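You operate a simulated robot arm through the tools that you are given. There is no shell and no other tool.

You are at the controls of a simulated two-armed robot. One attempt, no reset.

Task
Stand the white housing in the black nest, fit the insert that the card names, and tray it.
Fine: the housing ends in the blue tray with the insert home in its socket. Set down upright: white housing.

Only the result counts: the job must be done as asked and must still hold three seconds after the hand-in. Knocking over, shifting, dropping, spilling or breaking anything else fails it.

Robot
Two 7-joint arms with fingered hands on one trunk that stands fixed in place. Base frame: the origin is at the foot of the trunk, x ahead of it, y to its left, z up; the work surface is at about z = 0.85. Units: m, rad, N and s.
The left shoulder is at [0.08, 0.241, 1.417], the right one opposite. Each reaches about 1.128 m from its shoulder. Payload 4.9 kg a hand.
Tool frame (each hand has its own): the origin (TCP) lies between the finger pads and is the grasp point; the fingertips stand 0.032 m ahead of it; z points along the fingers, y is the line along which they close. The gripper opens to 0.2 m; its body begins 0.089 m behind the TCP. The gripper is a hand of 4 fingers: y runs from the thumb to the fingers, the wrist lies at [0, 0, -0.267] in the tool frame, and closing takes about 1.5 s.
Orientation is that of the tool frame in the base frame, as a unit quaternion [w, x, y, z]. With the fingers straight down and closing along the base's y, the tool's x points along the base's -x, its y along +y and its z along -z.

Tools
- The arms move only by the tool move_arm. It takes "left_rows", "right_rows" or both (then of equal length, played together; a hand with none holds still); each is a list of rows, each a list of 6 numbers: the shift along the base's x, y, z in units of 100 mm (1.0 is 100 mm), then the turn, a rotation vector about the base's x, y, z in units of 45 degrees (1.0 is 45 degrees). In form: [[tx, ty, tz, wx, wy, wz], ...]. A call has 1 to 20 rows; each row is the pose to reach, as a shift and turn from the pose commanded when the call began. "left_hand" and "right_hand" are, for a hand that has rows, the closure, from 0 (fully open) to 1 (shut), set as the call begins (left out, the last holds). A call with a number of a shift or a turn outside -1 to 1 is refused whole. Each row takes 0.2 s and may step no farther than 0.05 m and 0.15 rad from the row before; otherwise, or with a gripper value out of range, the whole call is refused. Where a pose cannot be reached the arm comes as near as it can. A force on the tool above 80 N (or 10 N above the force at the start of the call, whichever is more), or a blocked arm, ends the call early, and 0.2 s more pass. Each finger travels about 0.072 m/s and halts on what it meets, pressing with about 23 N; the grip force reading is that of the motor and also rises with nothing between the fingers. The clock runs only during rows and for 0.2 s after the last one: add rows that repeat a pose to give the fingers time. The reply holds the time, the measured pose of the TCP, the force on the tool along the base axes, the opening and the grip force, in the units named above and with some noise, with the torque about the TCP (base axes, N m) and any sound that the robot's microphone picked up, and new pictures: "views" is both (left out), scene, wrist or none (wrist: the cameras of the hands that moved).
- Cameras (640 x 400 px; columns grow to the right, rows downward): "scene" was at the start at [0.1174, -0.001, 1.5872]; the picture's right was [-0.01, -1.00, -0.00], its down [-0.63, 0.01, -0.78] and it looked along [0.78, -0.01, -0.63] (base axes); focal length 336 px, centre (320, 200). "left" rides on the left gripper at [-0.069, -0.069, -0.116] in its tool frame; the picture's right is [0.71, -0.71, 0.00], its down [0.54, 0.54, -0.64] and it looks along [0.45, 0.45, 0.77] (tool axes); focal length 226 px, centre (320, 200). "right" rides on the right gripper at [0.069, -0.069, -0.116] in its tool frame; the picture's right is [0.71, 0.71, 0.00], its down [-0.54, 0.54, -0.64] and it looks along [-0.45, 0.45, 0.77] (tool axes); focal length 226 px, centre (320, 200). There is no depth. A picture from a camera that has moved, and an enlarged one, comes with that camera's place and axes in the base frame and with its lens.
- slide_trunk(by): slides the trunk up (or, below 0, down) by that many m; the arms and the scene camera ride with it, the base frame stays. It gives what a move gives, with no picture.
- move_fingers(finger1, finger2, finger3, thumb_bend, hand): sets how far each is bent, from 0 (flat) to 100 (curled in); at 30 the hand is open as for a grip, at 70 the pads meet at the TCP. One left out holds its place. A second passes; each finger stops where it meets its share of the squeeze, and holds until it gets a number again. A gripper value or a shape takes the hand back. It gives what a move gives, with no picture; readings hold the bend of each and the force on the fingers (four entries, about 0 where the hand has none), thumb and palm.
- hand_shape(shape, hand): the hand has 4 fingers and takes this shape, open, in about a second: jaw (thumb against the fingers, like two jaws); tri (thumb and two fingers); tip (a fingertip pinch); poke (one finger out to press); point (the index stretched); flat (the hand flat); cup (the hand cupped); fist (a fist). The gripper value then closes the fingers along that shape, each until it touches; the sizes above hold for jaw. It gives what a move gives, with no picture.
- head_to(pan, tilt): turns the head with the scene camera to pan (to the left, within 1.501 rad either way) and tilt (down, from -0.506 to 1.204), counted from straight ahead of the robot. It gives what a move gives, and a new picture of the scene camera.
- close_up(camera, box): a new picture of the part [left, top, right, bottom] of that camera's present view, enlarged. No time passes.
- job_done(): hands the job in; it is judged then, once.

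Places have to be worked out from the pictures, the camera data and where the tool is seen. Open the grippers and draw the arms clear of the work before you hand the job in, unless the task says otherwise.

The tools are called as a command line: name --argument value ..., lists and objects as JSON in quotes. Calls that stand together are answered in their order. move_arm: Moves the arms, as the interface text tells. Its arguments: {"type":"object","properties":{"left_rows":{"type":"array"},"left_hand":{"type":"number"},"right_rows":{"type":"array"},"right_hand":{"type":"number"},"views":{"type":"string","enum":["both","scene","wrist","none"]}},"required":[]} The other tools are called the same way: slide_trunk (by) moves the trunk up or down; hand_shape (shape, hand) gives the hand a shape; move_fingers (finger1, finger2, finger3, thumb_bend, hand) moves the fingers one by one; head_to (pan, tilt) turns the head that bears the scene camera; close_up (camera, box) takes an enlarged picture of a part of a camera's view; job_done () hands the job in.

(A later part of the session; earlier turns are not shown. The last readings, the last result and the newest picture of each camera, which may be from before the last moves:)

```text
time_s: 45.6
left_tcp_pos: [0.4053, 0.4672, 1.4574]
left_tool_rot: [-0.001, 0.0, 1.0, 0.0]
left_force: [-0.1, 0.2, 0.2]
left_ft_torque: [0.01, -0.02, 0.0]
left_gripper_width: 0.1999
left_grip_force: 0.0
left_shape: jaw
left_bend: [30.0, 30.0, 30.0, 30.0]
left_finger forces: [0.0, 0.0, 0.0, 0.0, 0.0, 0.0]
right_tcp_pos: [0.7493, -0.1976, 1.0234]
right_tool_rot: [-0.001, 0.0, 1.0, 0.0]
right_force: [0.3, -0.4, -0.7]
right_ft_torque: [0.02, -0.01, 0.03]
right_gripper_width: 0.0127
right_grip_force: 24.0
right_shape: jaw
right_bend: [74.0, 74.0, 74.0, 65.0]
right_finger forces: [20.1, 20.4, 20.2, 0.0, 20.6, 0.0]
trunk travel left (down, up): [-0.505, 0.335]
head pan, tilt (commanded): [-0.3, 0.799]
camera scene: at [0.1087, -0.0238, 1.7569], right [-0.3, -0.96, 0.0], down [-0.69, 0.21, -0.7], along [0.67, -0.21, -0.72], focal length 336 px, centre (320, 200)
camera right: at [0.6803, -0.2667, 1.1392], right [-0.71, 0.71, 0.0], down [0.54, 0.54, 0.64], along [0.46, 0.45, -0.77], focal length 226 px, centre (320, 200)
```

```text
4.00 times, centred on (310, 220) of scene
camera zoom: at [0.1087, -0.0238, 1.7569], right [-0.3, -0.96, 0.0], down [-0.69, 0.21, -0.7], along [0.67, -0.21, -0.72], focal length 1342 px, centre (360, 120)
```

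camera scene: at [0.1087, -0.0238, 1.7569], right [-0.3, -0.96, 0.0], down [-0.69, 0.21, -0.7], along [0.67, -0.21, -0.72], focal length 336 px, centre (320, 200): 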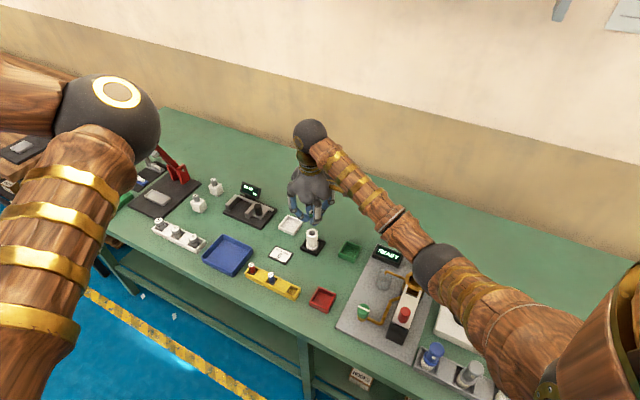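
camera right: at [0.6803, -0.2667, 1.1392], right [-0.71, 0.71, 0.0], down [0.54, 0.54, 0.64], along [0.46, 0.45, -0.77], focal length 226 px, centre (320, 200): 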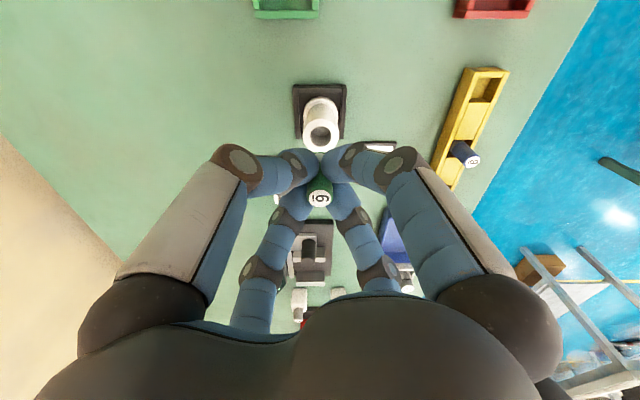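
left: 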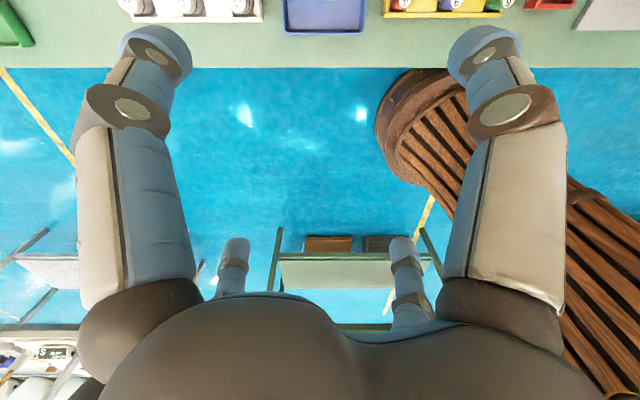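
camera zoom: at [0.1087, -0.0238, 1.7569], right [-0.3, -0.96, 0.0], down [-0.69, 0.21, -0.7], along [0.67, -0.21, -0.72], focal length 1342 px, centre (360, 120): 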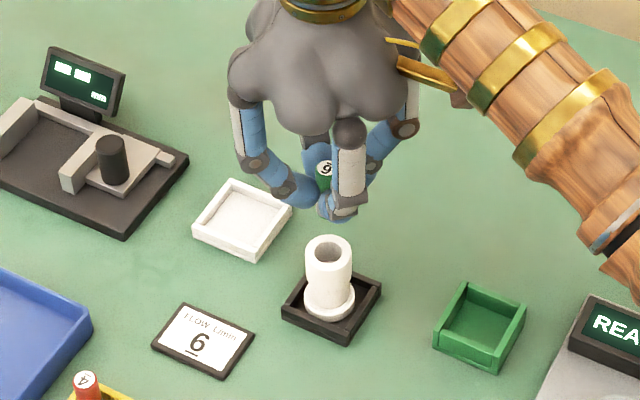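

The bore and insert are nearly coaxial (within about 1 mm). I'll descend 40 mm so the insert's end is just above the bore, then re-measure.

move_arm --right_rows '[[0, 0, -0.1, 0, 0, 0], [0, 0, -0.2, 0, 0, 0], [0, 0, -0.3, 0, 0, 0], [0, 0, -0.4, 0, 0, 0], [0, 0, -0.4, 0, 0, 0], [0, 0, -0.4, 0, 0, 0]]' --views "both"

close_up --camera "right" --box '[270, 90, 370, 230]'

close_up --camera "scene" --box '[280, 190, 350, 260]'

```text
time_s: 47.0
left_tcp_pos: [0.4049, 0.4657, 1.4583]
left_tool_rot: [0.0, 0.0, 1.0, 0.0]
left_force: [0.1, 0.4, -0.4]
left_ft_torque: [-0.02, 0.03, 0.01]
left_gripper_width: 0.1998
left_grip_force: 0.1
left_shape: jaw
left_bend: [30.0, 30.0, 30.0, 30.0]
left_finger forces: [0.1, 0.0, 0.0, 0.0, 0.0, 0.0]
right_tcp_pos: [0.7501, -0.1984, 0.9827]
right_tool_rot: [0.0, 0.0, 1.0, 0.0]
right_force: [0.2, 0.4, -0.6]
right_ft_torque: [-0.04, -0.03, 0.0]
right_gripper_width: 0.0131
right_grip_force: 23.2
right_shape: jaw
right_bend: [74.0, 74.0, 74.0, 65.0]
right_finger forces: [20.2, 20.3, 20.2, 0.1, 20.5, 0.0]
trunk travel left (down, up): [-0.505, 0.335]
head pan, tilt (commanded): [-0.3, 0.799]
camera scene: at [0.1087, -0.0239, 1.7569], right [-0.3, -0.96, 0.0], down [-0.69, 0.21, -0.7], along [0.67, -0.21, -0.72], focal length 336 px, centre (320, 200)
camera right: at [0.6807, -0.2676, 1.1001], right [-0.71, 0.71, 0.0], down [0.54, 0.54, 0.64], along [0.46, 0.45, -0.77], focal length 226 px, centre (320, 200)
```

scene: 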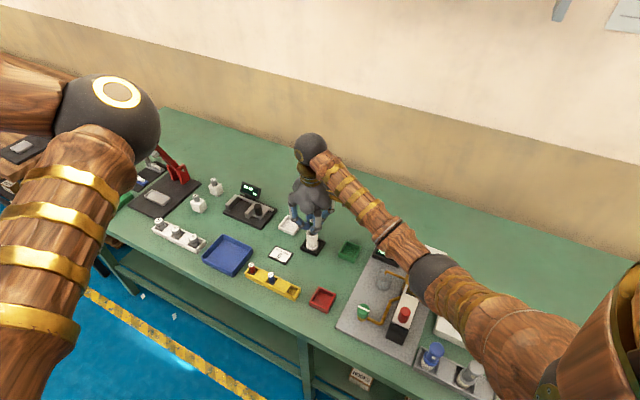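
right: 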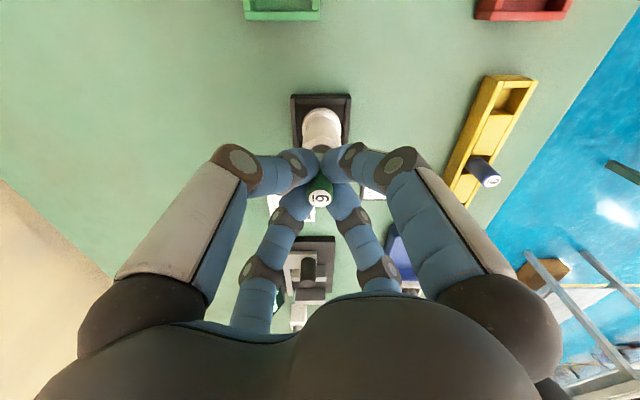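

```text
2.86 times, centred on (320, 160) of right
camera zoom: at [0.6807, -0.2676, 1.1001], right [-0.71, 0.71, 0.0], down [0.54, 0.54, 0.64], along [0.46, 0.45, -0.77], focal length 646 px, centre (320, 314)
```

zoom: 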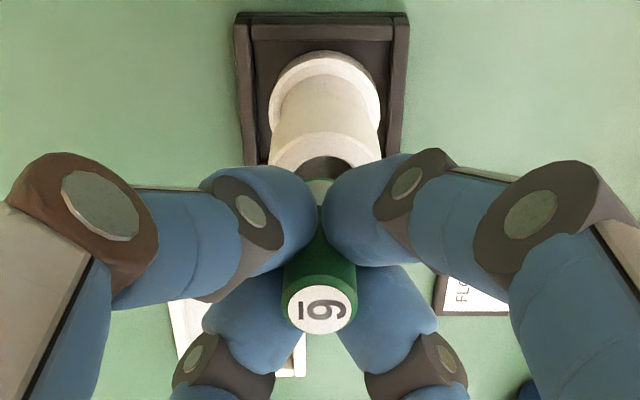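

```text
5.71 times, centred on (315, 225) of scene
camera zoom: at [0.1087, -0.0239, 1.7569], right [-0.3, -0.96, 0.0], down [-0.69, 0.21, -0.7], along [0.67, -0.21, -0.72], focal length 1917 px, centre (349, 57)
```

zoom: 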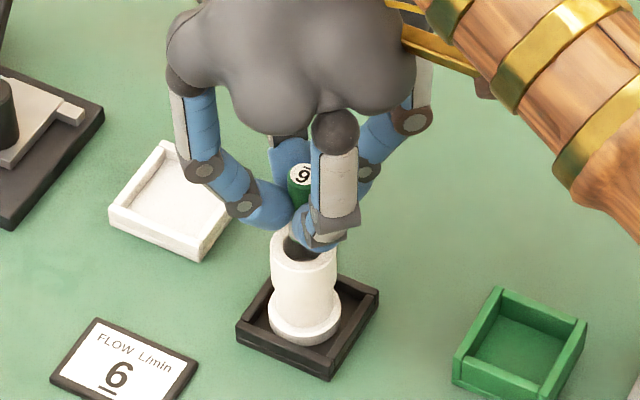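

In the wrist view the bore sits about 1.8 mm to the side of the insert axis, and the forward direction looks good. I'll shift by (-1.2, +1.2) mm, then lower 10 mm and re-check.

move_arm --right_rows '[[-0.012, 0.012, 0, 0, 0, 0], [-0.012, 0.012, 0, 0, 0, 0], [-0.012, 0.012, -0.04, 0, 0, 0], [-0.012, 0.012, -0.08, 0, 0, 0], [-0.012, 0.012, -0.08, 0, 0, 0], [-0.012, 0.012, -0.08, 0, 0, 0]]' --views "none"

close_up --camera "right" --box '[290, 110, 350, 210]'

close_up --camera "scene" --box '[290, 200, 335, 250]'

```text
time_s: 48.4
left_tcp_pos: [0.4046, 0.4666, 1.4592]
left_tool_rot: [0.0, 0.001, 1.0, 0.0]
left_force: [-0.2, 0.7, 0.4]
left_ft_torque: [-0.01, 0.0, -0.05]
left_gripper_width: 0.2
left_grip_force: 0.0
left_shape: jaw
left_bend: [30.0, 30.0, 30.0, 30.0]
left_finger forces: [0.0, 0.0, 0.0, 0.0, 0.0, 0.1]
right_tcp_pos: [0.7479, -0.1966, 0.9767]
right_tool_rot: [0.0, 0.0, 1.0, -0.001]
right_force: [0.7, 0.6, 0.3]
right_ft_torque: [-0.03, 0.0, 0.02]
right_gripper_width: 0.0131
right_grip_force: 23.0
right_shape: jaw
right_bend: [74.0, 74.0, 74.0, 65.0]
right_finger forces: [20.2, 20.4, 20.3, 0.0, 20.5, 0.1]
trunk travel left (down, up): [-0.505, 0.335]
head pan, tilt (commanded): [-0.3, 0.799]
```

```text
4.00 times, centred on (320, 160) of right
camera zoom: at [0.679, -0.266, 1.0926], right [-0.71, 0.71, 0.0], down [0.54, 0.54, 0.64], along [0.46, 0.45, -0.77], focal length 904 px, centre (320, 360)
```

zoom: 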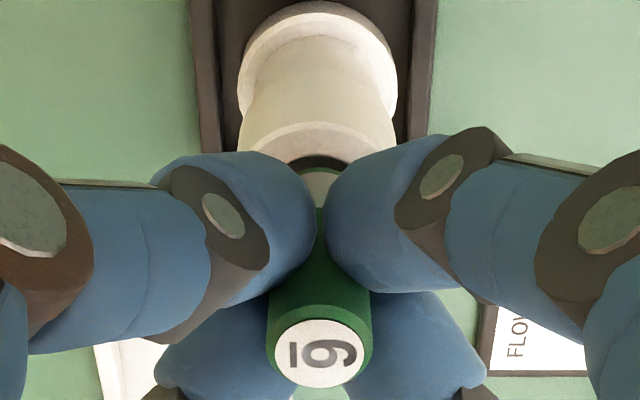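

```text
8.00 times, centred on (312, 225) of scene
camera zoom: at [0.1087, -0.0239, 1.7569], right [-0.3, -0.96, 0.0], down [-0.69, 0.21, -0.7], along [0.67, -0.21, -0.72], focal length 2684 px, centre (380, 0)
```

zoom: 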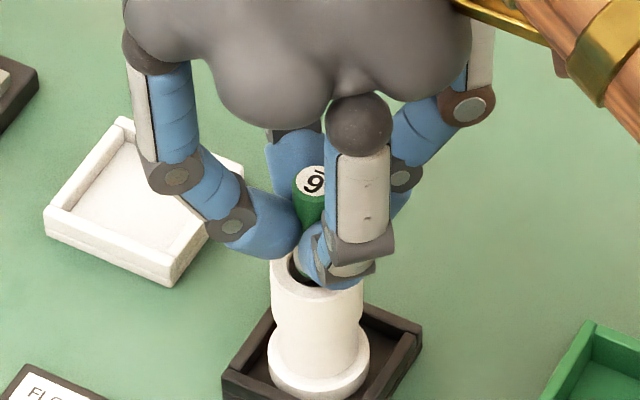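

The lateral alignment now looks good in both views. I'll creep down 4 mm and watch the force.

move_arm --right_rows '[[0, 0, -0.02, 0, 0, 0], [0, 0, -0.04, 0, 0, 0], [0, 0, -0.04, 0, 0, 0]]' --views "none"

close_up --camera "right" --box '[290, 110, 350, 210]'

close_up --camera "scene" --box '[290, 200, 335, 250]'

```text
time_s: 49.2
left_tcp_pos: [0.4042, 0.4658, 1.4572]
left_tool_rot: [0.0, 0.0, 1.0, 0.001]
left_force: [0.4, 0.6, -0.6]
left_ft_torque: [-0.01, 0.02, 0.02]
left_gripper_width: 0.1999
left_grip_force: 0.0
left_shape: jaw
left_bend: [30.0, 30.0, 30.0, 30.0]
left_finger forces: [0.1, 0.1, 0.1, 0.1, 0.0, 0.1]
right_tcp_pos: [0.7472, -0.1988, 0.9715]
right_tool_rot: [0.0, 0.0, 1.0, 0.0]
right_force: [-0.3, 0.8, -0.2]
right_ft_torque: [-0.04, -0.01, 0.0]
right_gripper_width: 0.013
right_grip_force: 22.8
right_shape: jaw
right_bend: [74.0, 74.0, 74.0, 65.0]
right_finger forces: [20.3, 20.4, 20.4, 0.0, 20.6, 0.1]
trunk travel left (down, up): [-0.505, 0.335]
head pan, tilt (commanded): [-0.3, 0.799]
```

```text
4.00 times, centred on (320, 160) of right
camera zoom: at [0.679, -0.2666, 1.0885], right [-0.71, 0.71, 0.0], down [0.54, 0.54, 0.64], along [0.45, 0.45, -0.77], focal length 904 px, centre (320, 360)
```

zoom: 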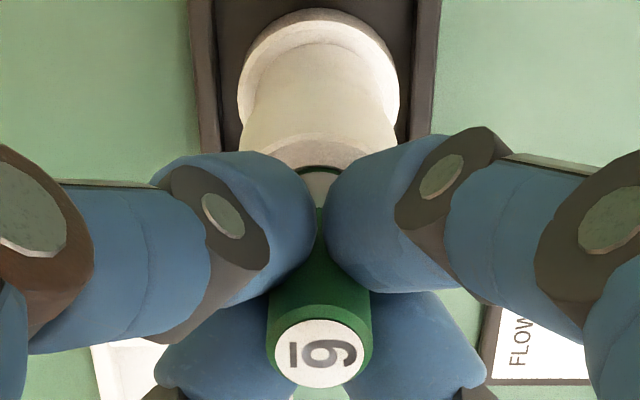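

```text
8.00 times, centred on (312, 225) of scene
camera zoom: at [0.1087, -0.0239, 1.7569], right [-0.3, -0.96, 0.0], down [-0.69, 0.21, -0.7], along [0.67, -0.21, -0.72], focal length 2684 px, centre (380, 0)
```

zoom: 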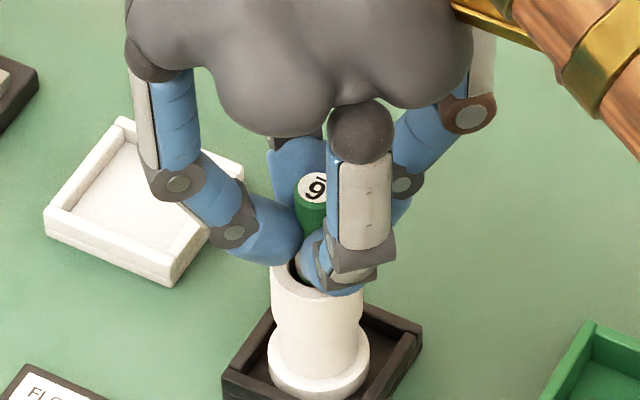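

No contact force, and the dark ring around the insert's end looks even. I'll continue down 4 mm.

move_arm --right_rows '[[0, 0, -0.02, 0, 0, 0], [0, 0, -0.04, 0, 0, 0], [0, 0, -0.04, 0, 0, 0]]' --views "none"

close_up --camera "right" --box '[290, 110, 350, 210]'

close_up --camera "scene" --box '[290, 200, 335, 250]'

```text
time_s: 50.0
left_tcp_pos: [0.4043, 0.4668, 1.4588]
left_tool_rot: [0.0, 0.001, 1.0, 0.0]
left_force: [0.3, 0.4, 1.0]
left_ft_torque: [-0.01, -0.01, 0.03]
left_gripper_width: 0.2
left_grip_force: 0.0
left_shape: jaw
left_bend: [30.0, 30.0, 30.0, 30.0]
left_finger forces: [0.1, 0.1, 0.0, 0.0, 0.1, 0.1]
right_tcp_pos: [0.7484, -0.1975, 0.9689]
right_tool_rot: [0.0, 0.001, 1.0, -0.001]
right_force: [-0.7, 0.2, 0.0]
right_ft_torque: [-0.01, 0.0, -0.03]
right_gripper_width: 0.0128
right_grip_force: 22.9
right_shape: jaw
right_bend: [74.0, 74.0, 74.0, 65.0]
right_finger forces: [20.3, 20.4, 20.3, 0.0, 20.5, 0.0]
trunk travel left (down, up): [-0.505, 0.335]
head pan, tilt (commanded): [-0.3, 0.799]
```

```text
4.00 times, centred on (320, 160) of right
camera zoom: at [0.6788, -0.2669, 1.0843], right [-0.71, 0.71, 0.0], down [0.54, 0.54, 0.64], along [0.46, 0.45, -0.77], focal length 904 px, centre (320, 360)
```

zoom: 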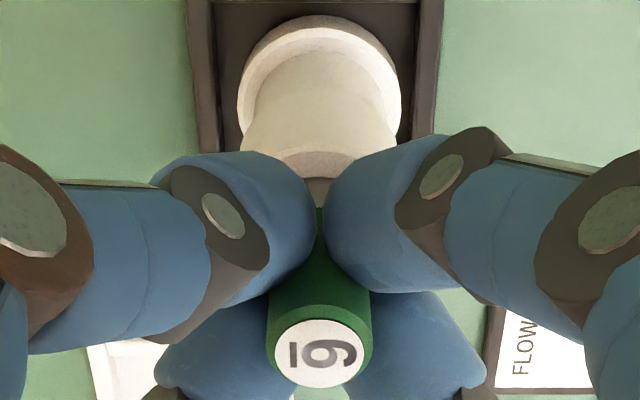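

```text
8.00 times, centred on (312, 225) of scene
camera zoom: at [0.1087, -0.0239, 1.7569], right [-0.3, -0.96, 0.0], down [-0.69, 0.21, -0.7], along [0.67, -0.21, -0.72], focal length 2684 px, centre (380, 0)
```

zoom: 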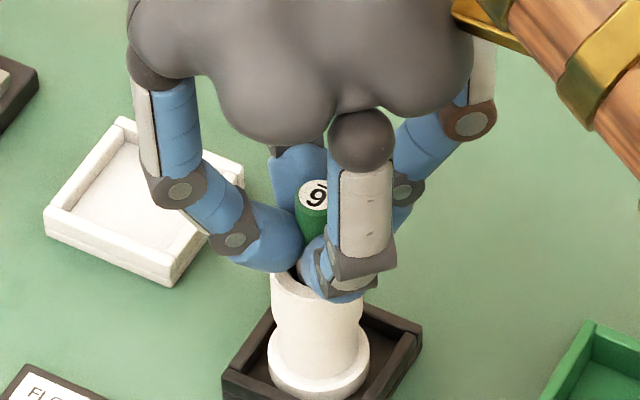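

The rim now hides the insert's end with no force, so it appears to be entering the bore. I'll continue down 4 mm.

move_arm --right_rows '[[0, 0, -0.02, 0, 0, 0], [0, 0, -0.04, 0, 0, 0], [0, 0, -0.04, 0, 0, 0]]' --views "none"

close_up --camera "right" --box '[290, 110, 350, 210]'

close_up --camera "scene" --box '[290, 200, 335, 250]'

```text
time_s: 50.8
left_tcp_pos: [0.4041, 0.4661, 1.4574]
left_tool_rot: [0.0, 0.0, 1.0, -0.001]
left_force: [0.1, -1.4, -0.3]
left_ft_torque: [0.0, 0.02, 0.0]
left_gripper_width: 0.2
left_grip_force: 0.0
left_shape: jaw
left_bend: [30.0, 30.0, 30.0, 30.0]
left_finger forces: [0.0, 0.1, 0.0, 0.1, 0.0, 0.0]
right_tcp_pos: [0.7475, -0.1976, 0.9641]
right_tool_rot: [0.0, 0.0, 1.0, 0.0]
right_force: [0.1, 0.4, 0.3]
right_ft_torque: [-0.01, -0.02, -0.03]
right_gripper_width: 0.013
right_grip_force: 23.0
right_shape: jaw
right_bend: [74.0, 74.0, 74.0, 65.0]
right_finger forces: [20.2, 20.4, 20.3, 0.1, 20.5, 0.0]
trunk travel left (down, up): [-0.505, 0.335]
head pan, tilt (commanded): [-0.3, 0.799]
```

```text
4.00 times, centred on (320, 160) of right
camera zoom: at [0.6792, -0.2669, 1.0806], right [-0.71, 0.71, 0.0], down [0.54, 0.54, 0.64], along [0.46, 0.45, -0.77], focal length 904 px, centre (320, 360)
```

zoom: 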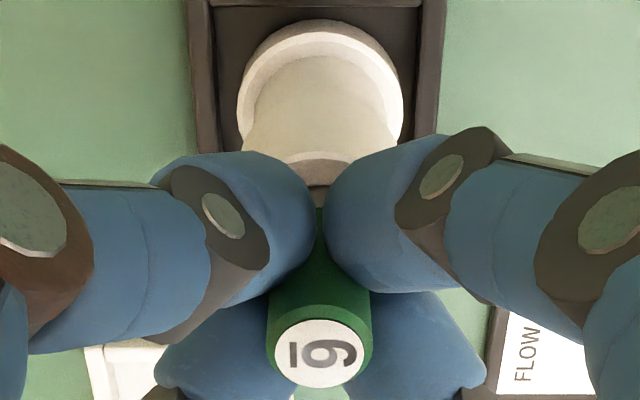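

```text
8.00 times, centred on (312, 225) of scene
camera zoom: at [0.1087, -0.0239, 1.7569], right [-0.3, -0.96, 0.0], down [-0.69, 0.21, -0.7], along [0.67, -0.21, -0.72], focal length 2684 px, centre (380, 0)
```

zoom: 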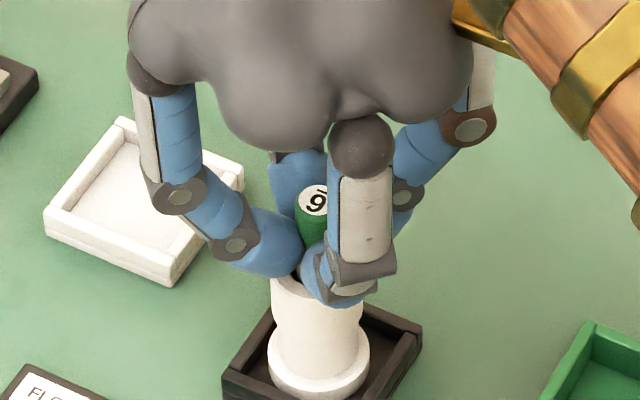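

It is going in freely at z = 0.964. I'll continue down another 5 mm.

move_arm --right_rows '[[0, 0, -0.02, 0, 0, 0], [0, 0, -0.04, 0, 0, 0], [0, 0, -0.05, 0, 0, 0], [0, 0, -0.05, 0, 0, 0]]' --views "none"

close_up --camera "right" --box '[270, 90, 370, 220]'

close_up --camera "scene" --box '[290, 200, 335, 250]'

```text
time_s: 51.8
left_tcp_pos: [0.4058, 0.4657, 1.4581]
left_tool_rot: [0.0, 0.0, 1.0, 0.0]
left_force: [-0.2, -0.6, 0.1]
left_ft_torque: [0.03, -0.02, -0.01]
left_gripper_width: 0.1998
left_grip_force: 0.0
left_shape: jaw
left_bend: [30.0, 30.0, 30.0, 30.0]
left_finger forces: [0.0, 0.0, 0.0, 0.0, 0.0, 0.0]
right_tcp_pos: [0.7472, -0.1979, 0.9591]
right_tool_rot: [0.001, -0.001, 1.0, -0.001]
right_force: [0.7, 0.4, 0.4]
right_ft_torque: [-0.03, 0.0, 0.0]
right_gripper_width: 0.0128
right_grip_force: 22.7
right_shape: jaw
right_bend: [74.0, 74.0, 74.0, 65.0]
right_finger forces: [20.1, 20.5, 20.5, 0.0, 20.4, 0.0]
trunk travel left (down, up): [-0.505, 0.335]
head pan, tilt (commanded): [-0.3, 0.799]
```

```text
3.08 times, centred on (320, 155) of right
camera zoom: at [0.6782, -0.2664, 1.075], right [-0.71, 0.71, 0.0], down [0.54, 0.54, 0.64], along [0.46, 0.45, -0.77], focal length 696 px, centre (320, 338)
```

zoom: 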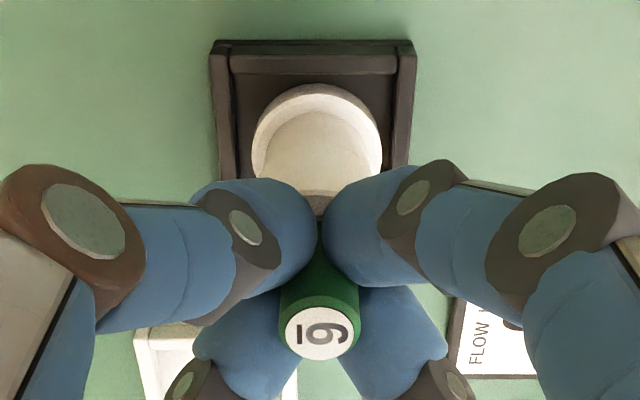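

```text
8.00 times, centred on (312, 225) of scene
camera zoom: at [0.1088, -0.0238, 1.7569], right [-0.3, -0.96, 0.0], down [-0.69, 0.21, -0.7], along [0.67, -0.21, -0.72], focal length 2684 px, centre (380, 0)
```

zoom: 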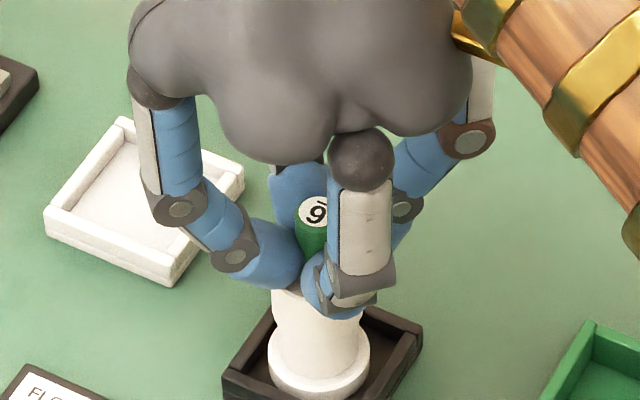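

The insert is about 13 mm in and the fingertips are nearing the tube's top face. I'll go 4 mm more, watching force.

move_arm --right_rows '[[0, 0, -0.02, 0, 0, 0], [0, 0, -0.04, 0, 0, 0], [0, 0, -0.04, 0, 0, 0]]' --views "none"

close_up --camera "scene" --box '[290, 200, 335, 250]'

```text
time_s: 52.6
left_tcp_pos: [0.406, 0.4667, 1.4595]
left_tool_rot: [0.0, 0.001, 1.0, 0.0]
left_force: [-0.6, -0.6, 0.2]
left_ft_torque: [0.0, -0.03, -0.02]
left_gripper_width: 0.1995
left_grip_force: 0.0
left_shape: jaw
left_bend: [30.0, 30.0, 30.0, 30.0]
left_finger forces: [0.0, 0.0, 0.1, 0.1, 0.0, 0.0]
right_tcp_pos: [0.7486, -0.1974, 0.9559]
right_tool_rot: [0.0, -0.001, 1.0, 0.001]
right_force: [0.3, -0.7, 6.7]
right_ft_torque: [-0.01, -0.05, -0.01]
right_gripper_width: 0.013
right_grip_force: 23.7
right_shape: jaw
right_bend: [74.0, 74.0, 74.0, 65.0]
right_finger forces: [21.9, 22.4, 21.8, 0.0, 25.0, 0.1]
trunk travel left (down, up): [-0.505, 0.335]
head pan, tilt (commanded): [-0.3, 0.799]
```

```text
8.00 times, centred on (312, 225) of scene
camera zoom: at [0.108, -0.0237, 1.7571], right [-0.3, -0.96, 0.0], down [-0.68, 0.21, -0.7], along [0.67, -0.21, -0.72], focal length 2684 px, centre (380, 0)
```

zoom: 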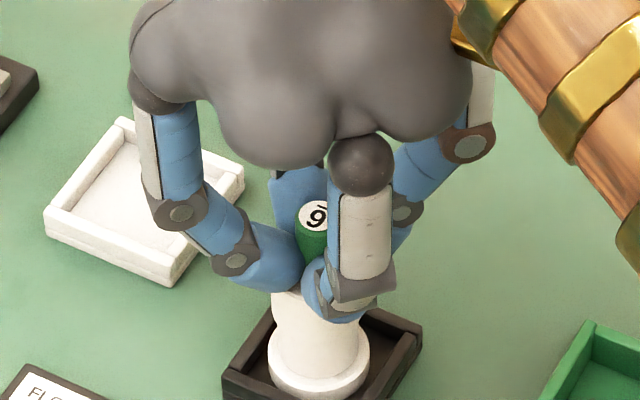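

There is 6.7 N of contact, most likely the fingertips on the tube rim. With about 16 mm of insert inside the bore I'll ease up 1 mm and open the fingers.

move_arm --right_rows '[[0, 0, 0.01, 0, 0, 0], [0, 0, 0.015, 0, 0, 0], [0, 0, 0.015, 0, 0, 0]]' --views "none"

move_arm --right_rows '[[0, 0, 0, 0, 0, 0], [0, 0, 0, 0, 0, 0], [0, 0, 0, 0, 0, 0], [0, 0, 0, 0, 0, 0], [0, 0, 0, 0, 0, 0]]' --right_hand 0.6 --views "both"

close_up --camera "right" --box '[270, 90, 370, 220]'

close_up --camera "scene" --box '[290, 200, 335, 250]'

```text
time_s: 53.4
left_tcp_pos: [0.4044, 0.4658, 1.4591]
left_tool_rot: [0.0, 0.0, 1.0, 0.001]
left_force: [-0.9, -0.4, 0.7]
left_ft_torque: [0.03, -0.01, -0.04]
left_gripper_width: 0.1998
left_grip_force: 0.1
left_shape: jaw
left_bend: [30.0, 30.0, 30.0, 30.0]
left_finger forces: [0.0, 0.0, 0.0, 0.0, 0.1, 0.1]
right_tcp_pos: [0.7483, -0.1978, 0.9552]
right_tool_rot: [0.001, -0.001, 1.0, 0.0]
right_force: [-0.5, 0.4, 1.2]
right_ft_torque: [-0.01, 0.01, 0.01]
right_gripper_width: 0.0129
right_grip_force: 22.9
right_shape: jaw
right_bend: [74.0, 74.0, 74.0, 65.0]
right_finger forces: [20.4, 20.9, 20.6, 0.0, 21.6, 0.0]
trunk travel left (down, up): [-0.505, 0.335]
head pan, tilt (commanded): [-0.3, 0.799]
```

```text
time_s: 54.6
left_tcp_pos: [0.4048, 0.467, 1.4598]
left_tool_rot: [-0.001, -0.001, 1.0, -0.001]
left_force: [0.6, 0.3, 0.2]
left_ft_torque: [0.02, 0.01, 0.03]
left_gripper_width: 0.1997
left_grip_force: 0.0
left_shape: jaw
left_bend: [30.0, 30.0, 30.0, 30.0]
left_finger forces: [0.1, 0.1, 0.0, 0.0, 0.0, 0.1]
right_tcp_pos: [0.7476, -0.1977, 0.956]
right_tool_rot: [0.0, 0.0, 1.0, 0.0]
right_force: [-0.1, 0.4, -0.3]
right_ft_torque: [0.0, 0.03, -0.03]
right_gripper_width: 0.0795
right_grip_force: 0.0
right_shape: jaw
right_bend: [43.0, 43.0, 43.0, 41.0]
right_finger forces: [0.0, 0.0, 0.0, 0.0, 0.1, 0.0]
trunk travel left (down, up): [-0.505, 0.335]
head pan, tilt (commanded): [-0.3, 0.799]
camera scene: at [0.1086, -0.0239, 1.7569], right [-0.3, -0.96, 0.0], down [-0.69, 0.21, -0.7], along [0.67, -0.21, -0.72], focal length 336 px, centre (320, 200)
camera right: at [0.679, -0.2667, 1.0722], right [-0.71, 0.71, 0.0], down [0.54, 0.54, 0.64], along [0.46, 0.45, -0.77], focal length 226 px, centre (320, 200)
```

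scene: 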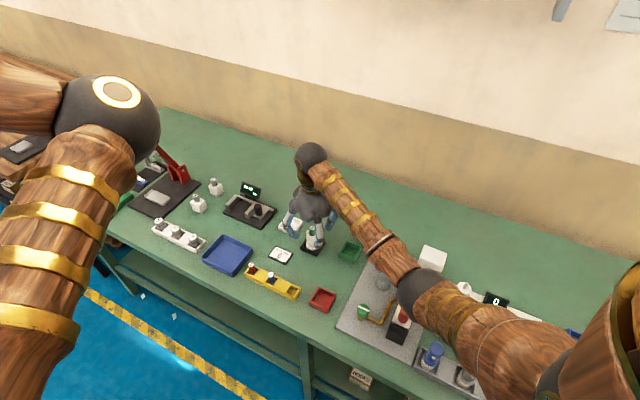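
right: 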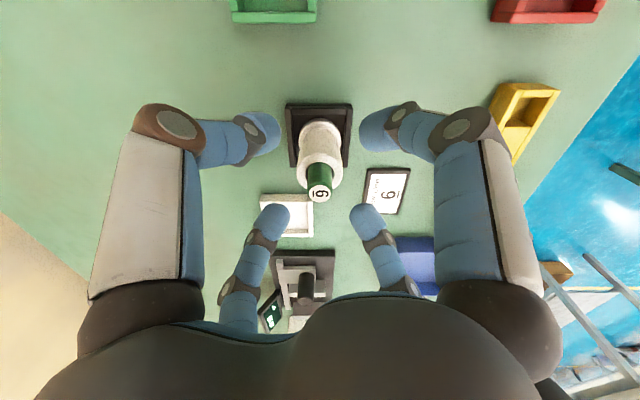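

```text
3.08 times, centred on (320, 155) of right
camera zoom: at [0.679, -0.2667, 1.0722], right [-0.71, 0.71, 0.0], down [0.54, 0.54, 0.64], along [0.46, 0.45, -0.77], focal length 696 px, centre (320, 338)
```

zoom: 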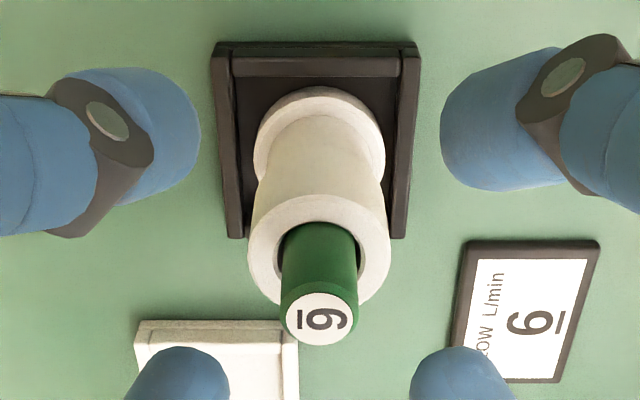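

```text
8.00 times, centred on (312, 225) of scene
camera zoom: at [0.1086, -0.0239, 1.7569], right [-0.3, -0.96, 0.0], down [-0.69, 0.21, -0.7], along [0.67, -0.21, -0.72], focal length 2684 px, centre (380, 0)
```

zoom: 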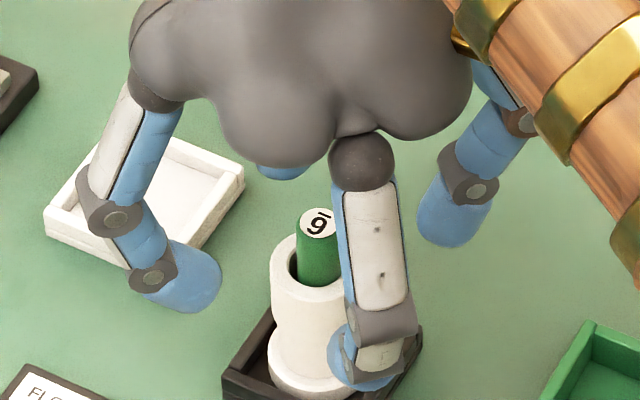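

The insert dropped about 5 mm and now stands in the bore with about 25 mm showing. To be sure it is home, I'll raise the hand, close it above the insert and press down gently with the fingertips.

move_arm --right_rows '[[0, 0, 0.2, 0, 0, 0], [0, 0, 0.45, 0, 0, 0], [0, 0, 0.6, 0, 0, 0], [0, 0, 0.6, 0, 0, 0]]' --views "both"

close_up --camera "right" --box '[280, 70, 360, 180]'

close_up --camera "scene" --box '[290, 200, 335, 250]'

```text
time_s: 55.6
left_tcp_pos: [0.4047, 0.4648, 1.4583]
left_tool_rot: [0.0, 0.0, 1.0, -0.001]
left_force: [0.1, -0.5, -0.6]
left_ft_torque: [0.0, 0.0, 0.01]
left_gripper_width: 0.1999
left_grip_force: 0.0
left_shape: jaw
left_bend: [30.0, 30.0, 30.0, 30.0]
left_finger forces: [0.1, 0.0, 0.0, 0.0, 0.0, 0.0]
right_tcp_pos: [0.7466, -0.1979, 1.017]
right_tool_rot: [0.0, 0.0, 1.0, 0.0]
right_force: [0.4, -0.2, 0.0]
right_ft_torque: [0.0, -0.02, 0.02]
right_gripper_width: 0.0799
right_grip_force: 0.0
right_shape: jaw
right_bend: [43.0, 43.0, 43.0, 41.0]
right_finger forces: [0.0, 0.0, 0.1, 0.1, 0.1, 0.1]
trunk travel left (down, up): [-0.505, 0.335]
head pan, tilt (commanded): [-0.3, 0.799]
camera scene: at [0.1087, -0.0239, 1.7569], right [-0.3, -0.96, 0.0], down [-0.69, 0.21, -0.7], along [0.67, -0.21, -0.72], focal length 336 px, centre (320, 200)
camera right: at [0.6782, -0.2667, 1.1337], right [-0.71, 0.71, 0.0], down [0.54, 0.54, 0.64], along [0.46, 0.45, -0.77], focal length 226 px, centre (320, 200)
```

scene: 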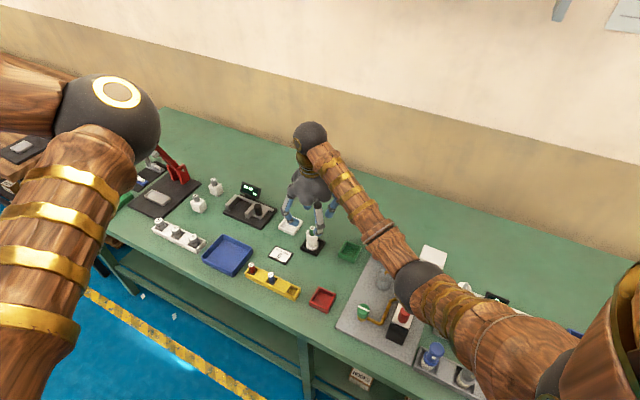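
right: 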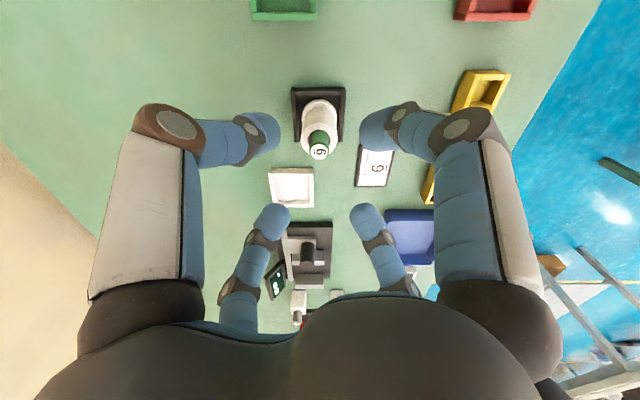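

```text
3.64 times, centred on (320, 125) of right
camera zoom: at [0.6782, -0.2667, 1.1337], right [-0.71, 0.71, 0.0], down [0.54, 0.54, 0.64], along [0.46, 0.45, -0.77], focal length 822 px, centre (320, 473)
```

zoom: 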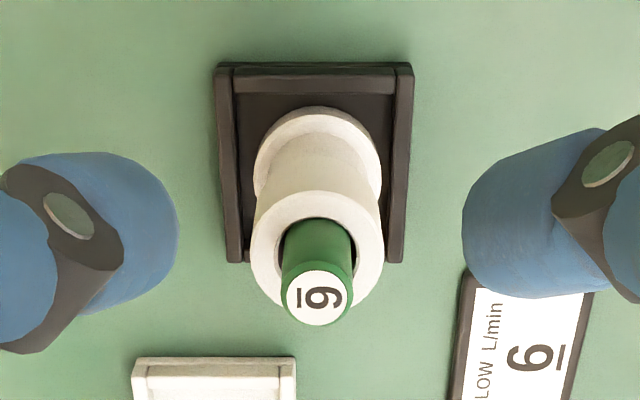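

```text
8.00 times, centred on (312, 225) of scene
camera zoom: at [0.1087, -0.0239, 1.7569], right [-0.3, -0.96, 0.0], down [-0.69, 0.21, -0.7], along [0.67, -0.21, -0.72], focal length 2684 px, centre (380, 0)
```

zoom: 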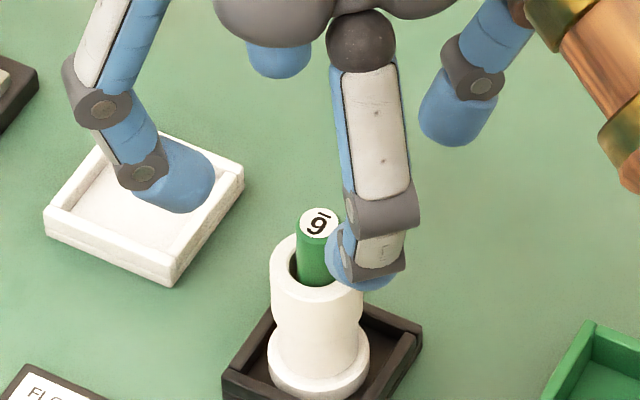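

The insert top is at about z = 0.950, so some 27 mm protrudes. I'll close the hand above it to make a pressing tool.

move_arm --right_rows '[[0, 0, 0, 0, 0, 0], [0, 0, 0, 0, 0, 0], [0, 0, 0, 0, 0, 0], [0, 0, 0, 0, 0, 0], [0, 0, 0, 0, 0, 0]]' --right_hand 1.0 --views "both"

close_up --camera "right" --box '[260, 70, 380, 220]'

close_up --camera "scene" --box '[285, 180, 345, 250]'

```text
time_s: 56.8
left_tcp_pos: [0.4052, 0.4668, 1.4579]
left_tool_rot: [0.001, 0.0, 1.0, 0.0]
left_force: [0.0, 0.1, 0.6]
left_ft_torque: [-0.01, 0.06, 0.03]
left_gripper_width: 0.1998
left_grip_force: 0.0
left_shape: jaw
left_bend: [30.0, 30.0, 30.0, 30.0]
left_finger forces: [0.0, 0.0, 0.1, 0.1, 0.1, 0.1]
right_tcp_pos: [0.7471, -0.1969, 1.016]
right_tool_rot: [0.0, 0.0, 1.0, -0.001]
right_force: [-0.4, -0.1, 0.2]
right_ft_torque: [0.01, 0.02, 0.01]
right_gripper_width: 0.0
right_grip_force: 22.9
right_shape: jaw
right_bend: [70.0, 70.0, 70.0, 70.0]
right_finger forces: [0.0, 0.1, 0.0, 0.0, 0.0, 0.0]
trunk travel left (down, up): [-0.505, 0.335]
head pan, tilt (commanded): [-0.3, 0.799]
camera scene: at [0.1087, -0.0239, 1.7569], right [-0.3, -0.96, 0.0], down [-0.69, 0.21, -0.7], along [0.67, -0.21, -0.72], focal length 336 px, centre (320, 200)
camera right: at [0.6782, -0.2667, 1.1334], right [-0.71, 0.71, 0.0], down [0.54, 0.54, 0.64], along [0.46, 0.45, -0.77], focal length 226 px, centre (320, 200)
```

scene: 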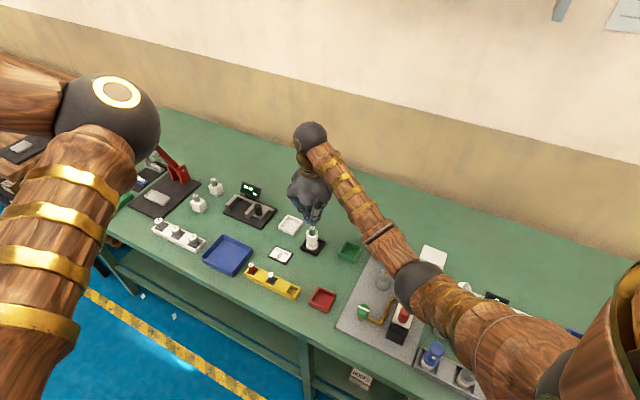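
right: 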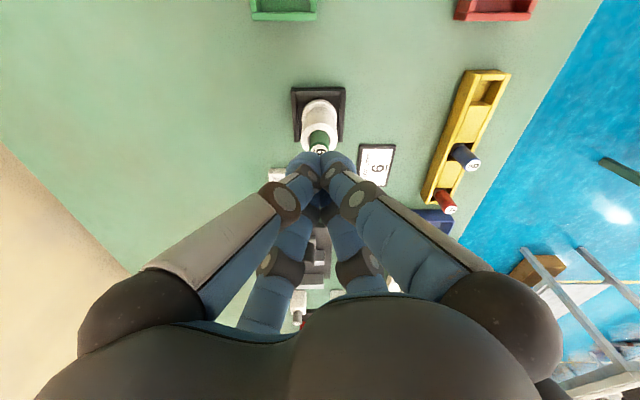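

```text
2.67 times, centred on (320, 145) of right
camera zoom: at [0.6782, -0.2667, 1.1334], right [-0.71, 0.71, 0.0], down [0.54, 0.54, 0.64], along [0.46, 0.45, -0.77], focal length 603 px, centre (320, 347)
```

zoom: 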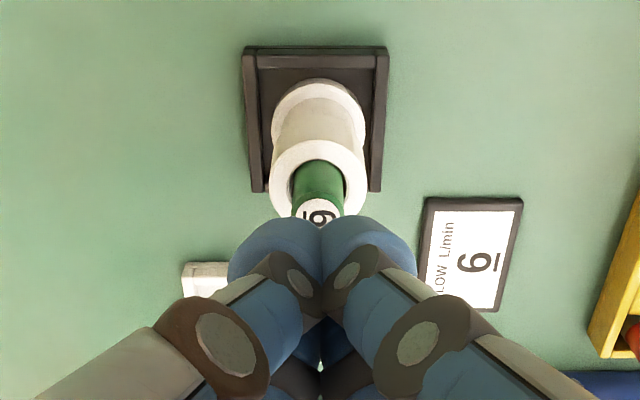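

```text
5.71 times, centred on (315, 215) of scene
camera zoom: at [0.1087, -0.0239, 1.7569], right [-0.3, -0.96, 0.0], down [-0.69, 0.21, -0.7], along [0.67, -0.21, -0.72], focal length 1917 px, centre (349, 114)
```

zoom: 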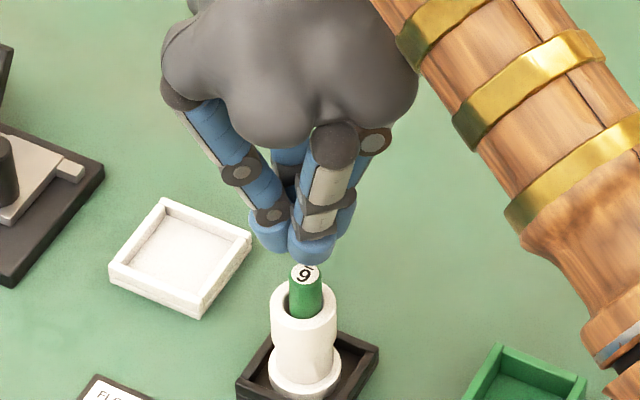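

The fingertips form a tight cluster over the insert. I'll lower 27 mm and then creep onto the insert's top.

move_arm --right_rows '[[0, 0, -0.1, 0, 0, 0], [0, 0, -0.2, 0, 0, 0], [0, 0, -0.26, 0, 0, 0], [0, 0, -0.26, 0, 0, 0]]' --views "none"

close_up --camera "scene" --box '[285, 180, 345, 250]'

close_up --camera "right" --box '[260, 70, 380, 220]'

```text
time_s: 57.8
left_tcp_pos: [0.4056, 0.4671, 1.4586]
left_tool_rot: [-0.001, 0.0, 1.0, 0.001]
left_force: [0.3, -0.2, -0.1]
left_ft_torque: [0.01, 0.02, -0.01]
left_gripper_width: 0.2
left_grip_force: 0.0
left_shape: jaw
left_bend: [30.0, 30.0, 30.0, 30.0]
left_finger forces: [0.0, 0.0, 0.1, 0.0, 0.1, 0.1]
right_tcp_pos: [0.7494, -0.1972, 0.991]
right_tool_rot: [0.0, 0.0, 1.0, 0.0]
right_force: [-0.3, 0.4, 0.3]
right_ft_torque: [0.01, 0.0, -0.04]
right_gripper_width: 0.0
right_grip_force: 23.1
right_shape: jaw
right_bend: [70.0, 70.0, 70.0, 70.0]
right_finger forces: [0.1, 0.0, 0.0, 0.1, 0.0, 0.0]
trunk travel left (down, up): [-0.505, 0.335]
head pan, tilt (commanded): [-0.3, 0.799]
```

```text
5.71 times, centred on (315, 215) of scene
camera zoom: at [0.1087, -0.0239, 1.7569], right [-0.3, -0.96, 0.0], down [-0.69, 0.21, -0.7], along [0.67, -0.21, -0.72], focal length 1917 px, centre (349, 114)
```

zoom: 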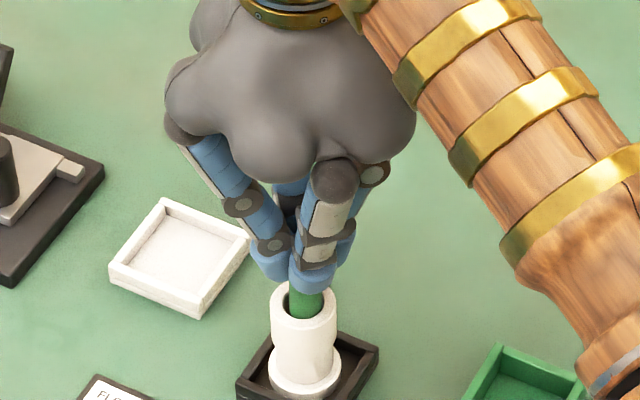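

```text
2.67 times, centred on (320, 145) of right
camera zoom: at [0.68, -0.267, 1.1075], right [-0.71, 0.71, 0.0], down [0.54, 0.54, 0.64], along [0.46, 0.45, -0.77], focal length 603 px, centre (320, 347)
```

zoom: 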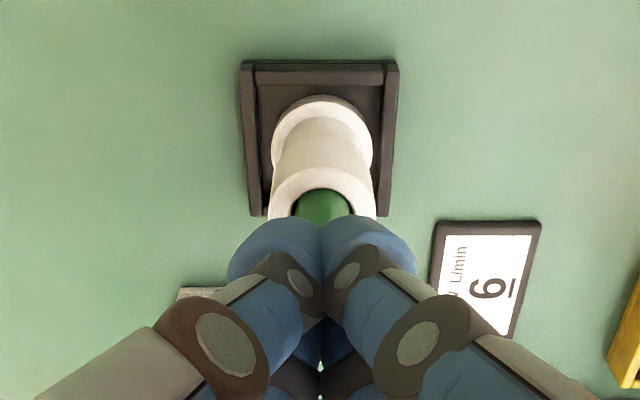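

No contact yet at z = 0.991. I'll creep down in small steps.

move_arm --right_rows '[[-0.01, 0, -0.03, 0, 0, 0], [-0.01, 0, -0.06, 0, 0, 0], [-0.01, 0, -0.06, 0, 0, 0]]' --views "none"

move_arm --right_rows '[[0, 0, -0.015, 0, 0, 0], [0, 0, -0.03, 0, 0, 0], [0, 0, -0.03, 0, 0, 0]]' --views "none"

```text
time_s: 58.6
left_tcp_pos: [0.4062, 0.4665, 1.4586]
left_tool_rot: [0.0, 0.0, 1.0, 0.0]
left_force: [-0.3, 0.4, 0.3]
left_ft_torque: [0.02, -0.02, -0.01]
left_gripper_width: 0.1999
left_grip_force: 0.1
left_shape: jaw
left_bend: [30.0, 30.0, 30.0, 30.0]
left_finger forces: [0.0, 0.0, 0.0, 0.0, 0.0, 0.0]
right_tcp_pos: [0.7476, -0.1978, 0.984]
right_tool_rot: [0.0, 0.0, 1.0, 0.0]
right_force: [-0.7, -0.7, 0.1]
right_ft_torque: [0.01, -0.01, -0.02]
right_gripper_width: 0.0
right_grip_force: 23.0
right_shape: jaw
right_bend: [70.0, 70.0, 70.0, 70.0]
right_finger forces: [0.0, 0.0, 0.1, 0.0, 0.0, 0.1]
trunk travel left (down, up): [-0.505, 0.335]
head pan, tilt (commanded): [-0.3, 0.799]
```

```text
time_s: 59.4
left_tcp_pos: [0.4042, 0.4666, 1.4598]
left_tool_rot: [0.0, 0.0, 1.0, -0.001]
left_force: [-0.5, 0.0, 0.0]
left_ft_torque: [-0.03, -0.01, 0.01]
left_gripper_width: 0.1999
left_grip_force: 0.1
left_shape: jaw
left_bend: [30.0, 30.0, 30.0, 30.0]
left_finger forces: [0.0, 0.0, 0.0, 0.0, 0.0, 0.1]
right_tcp_pos: [0.7474, -0.1975, 0.9838]
right_tool_rot: [0.002, 0.0, 1.0, -0.001]
right_force: [1.0, 0.6, 13.9]
right_ft_torque: [0.01, -0.07, 0.03]
right_gripper_width: 0.0
right_grip_force: 23.0
right_shape: jaw
right_bend: [70.0, 70.0, 70.0, 70.0]
right_finger forces: [0.0, 0.1, 0.0, 0.1, 0.0, 0.0]
trunk travel left (down, up): [-0.505, 0.335]
head pan, tilt (commanded): [-0.3, 0.799]
```

Contact at z = 0.984 with 14 N and no movement of the insert. I'll press a few millimetres further to see whether it seats deeper.

move_arm --right_rows '[[0, 0, -0.015, 0, 0, 0], [0, 0, -0.03, 0, 0, 0], [0, 0, -0.03, 0, 0, 0]]' --views "none"

close_up --camera "scene" --box '[285, 180, 345, 250]'

close_up --camera "right" --box '[260, 70, 380, 220]'

```text
time_s: 60.2
left_tcp_pos: [0.4021, 0.4669, 1.4593]
left_tool_rot: [0.001, 0.0, 1.0, -0.001]
left_force: [0.5, 0.3, -0.5]
left_ft_torque: [0.02, 0.01, 0.02]
left_gripper_width: 0.2003
left_grip_force: 0.1
left_shape: jaw
left_bend: [30.0, 30.0, 30.0, 30.0]
left_finger forces: [0.1, 0.0, 0.0, 0.1, 0.1, 0.0]
right_tcp_pos: [0.7475, -0.1969, 0.9824]
right_tool_rot: [0.004, 0.0, 1.0, -0.001]
right_force: [8.7, 0.1, 39.8]
right_ft_torque: [0.03, -0.43, 0.0]
right_gripper_width: 0.0
right_grip_force: 23.4
right_shape: jaw
right_bend: [70.0, 70.0, 70.0, 70.0]
right_finger forces: [0.0, 0.1, 62.6, 0.0, 0.1, 0.0]
trunk travel left (down, up): [-0.505, 0.335]
head pan, tilt (commanded): [-0.3, 0.799]
```

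```text
5.71 times, centred on (315, 215) of scene
camera zoom: at [0.1046, -0.0223, 1.7575], right [-0.3, -0.96, 0.0], down [-0.68, 0.21, -0.7], along [0.67, -0.21, -0.72], focal length 1917 px, centre (349, 114)
```

zoom: 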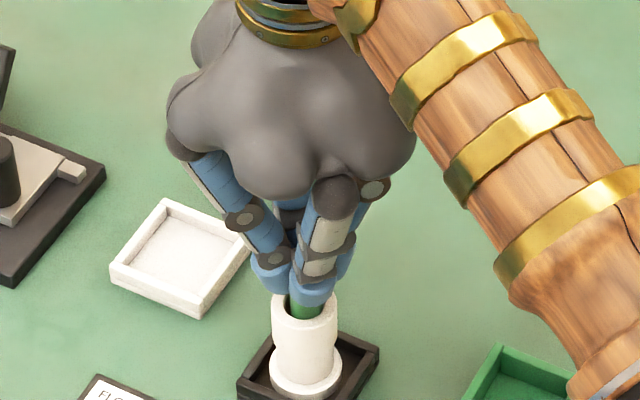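

```text
2.67 times, centred on (320, 145) of right
camera zoom: at [0.6767, -0.266, 1.0988], right [-0.71, 0.71, -0.01], down [0.54, 0.54, 0.65], along [0.46, 0.45, -0.76], focal length 603 px, centre (320, 347)
```

zoom: 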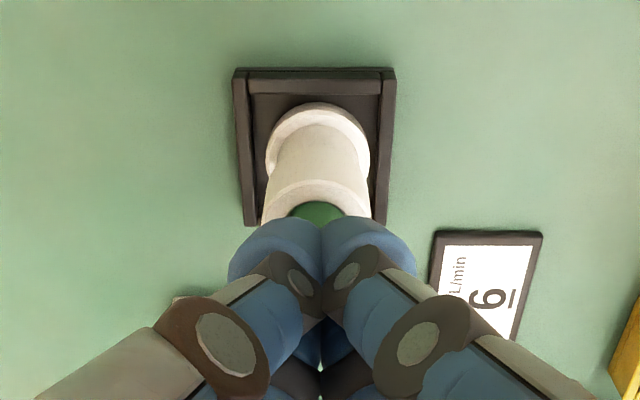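

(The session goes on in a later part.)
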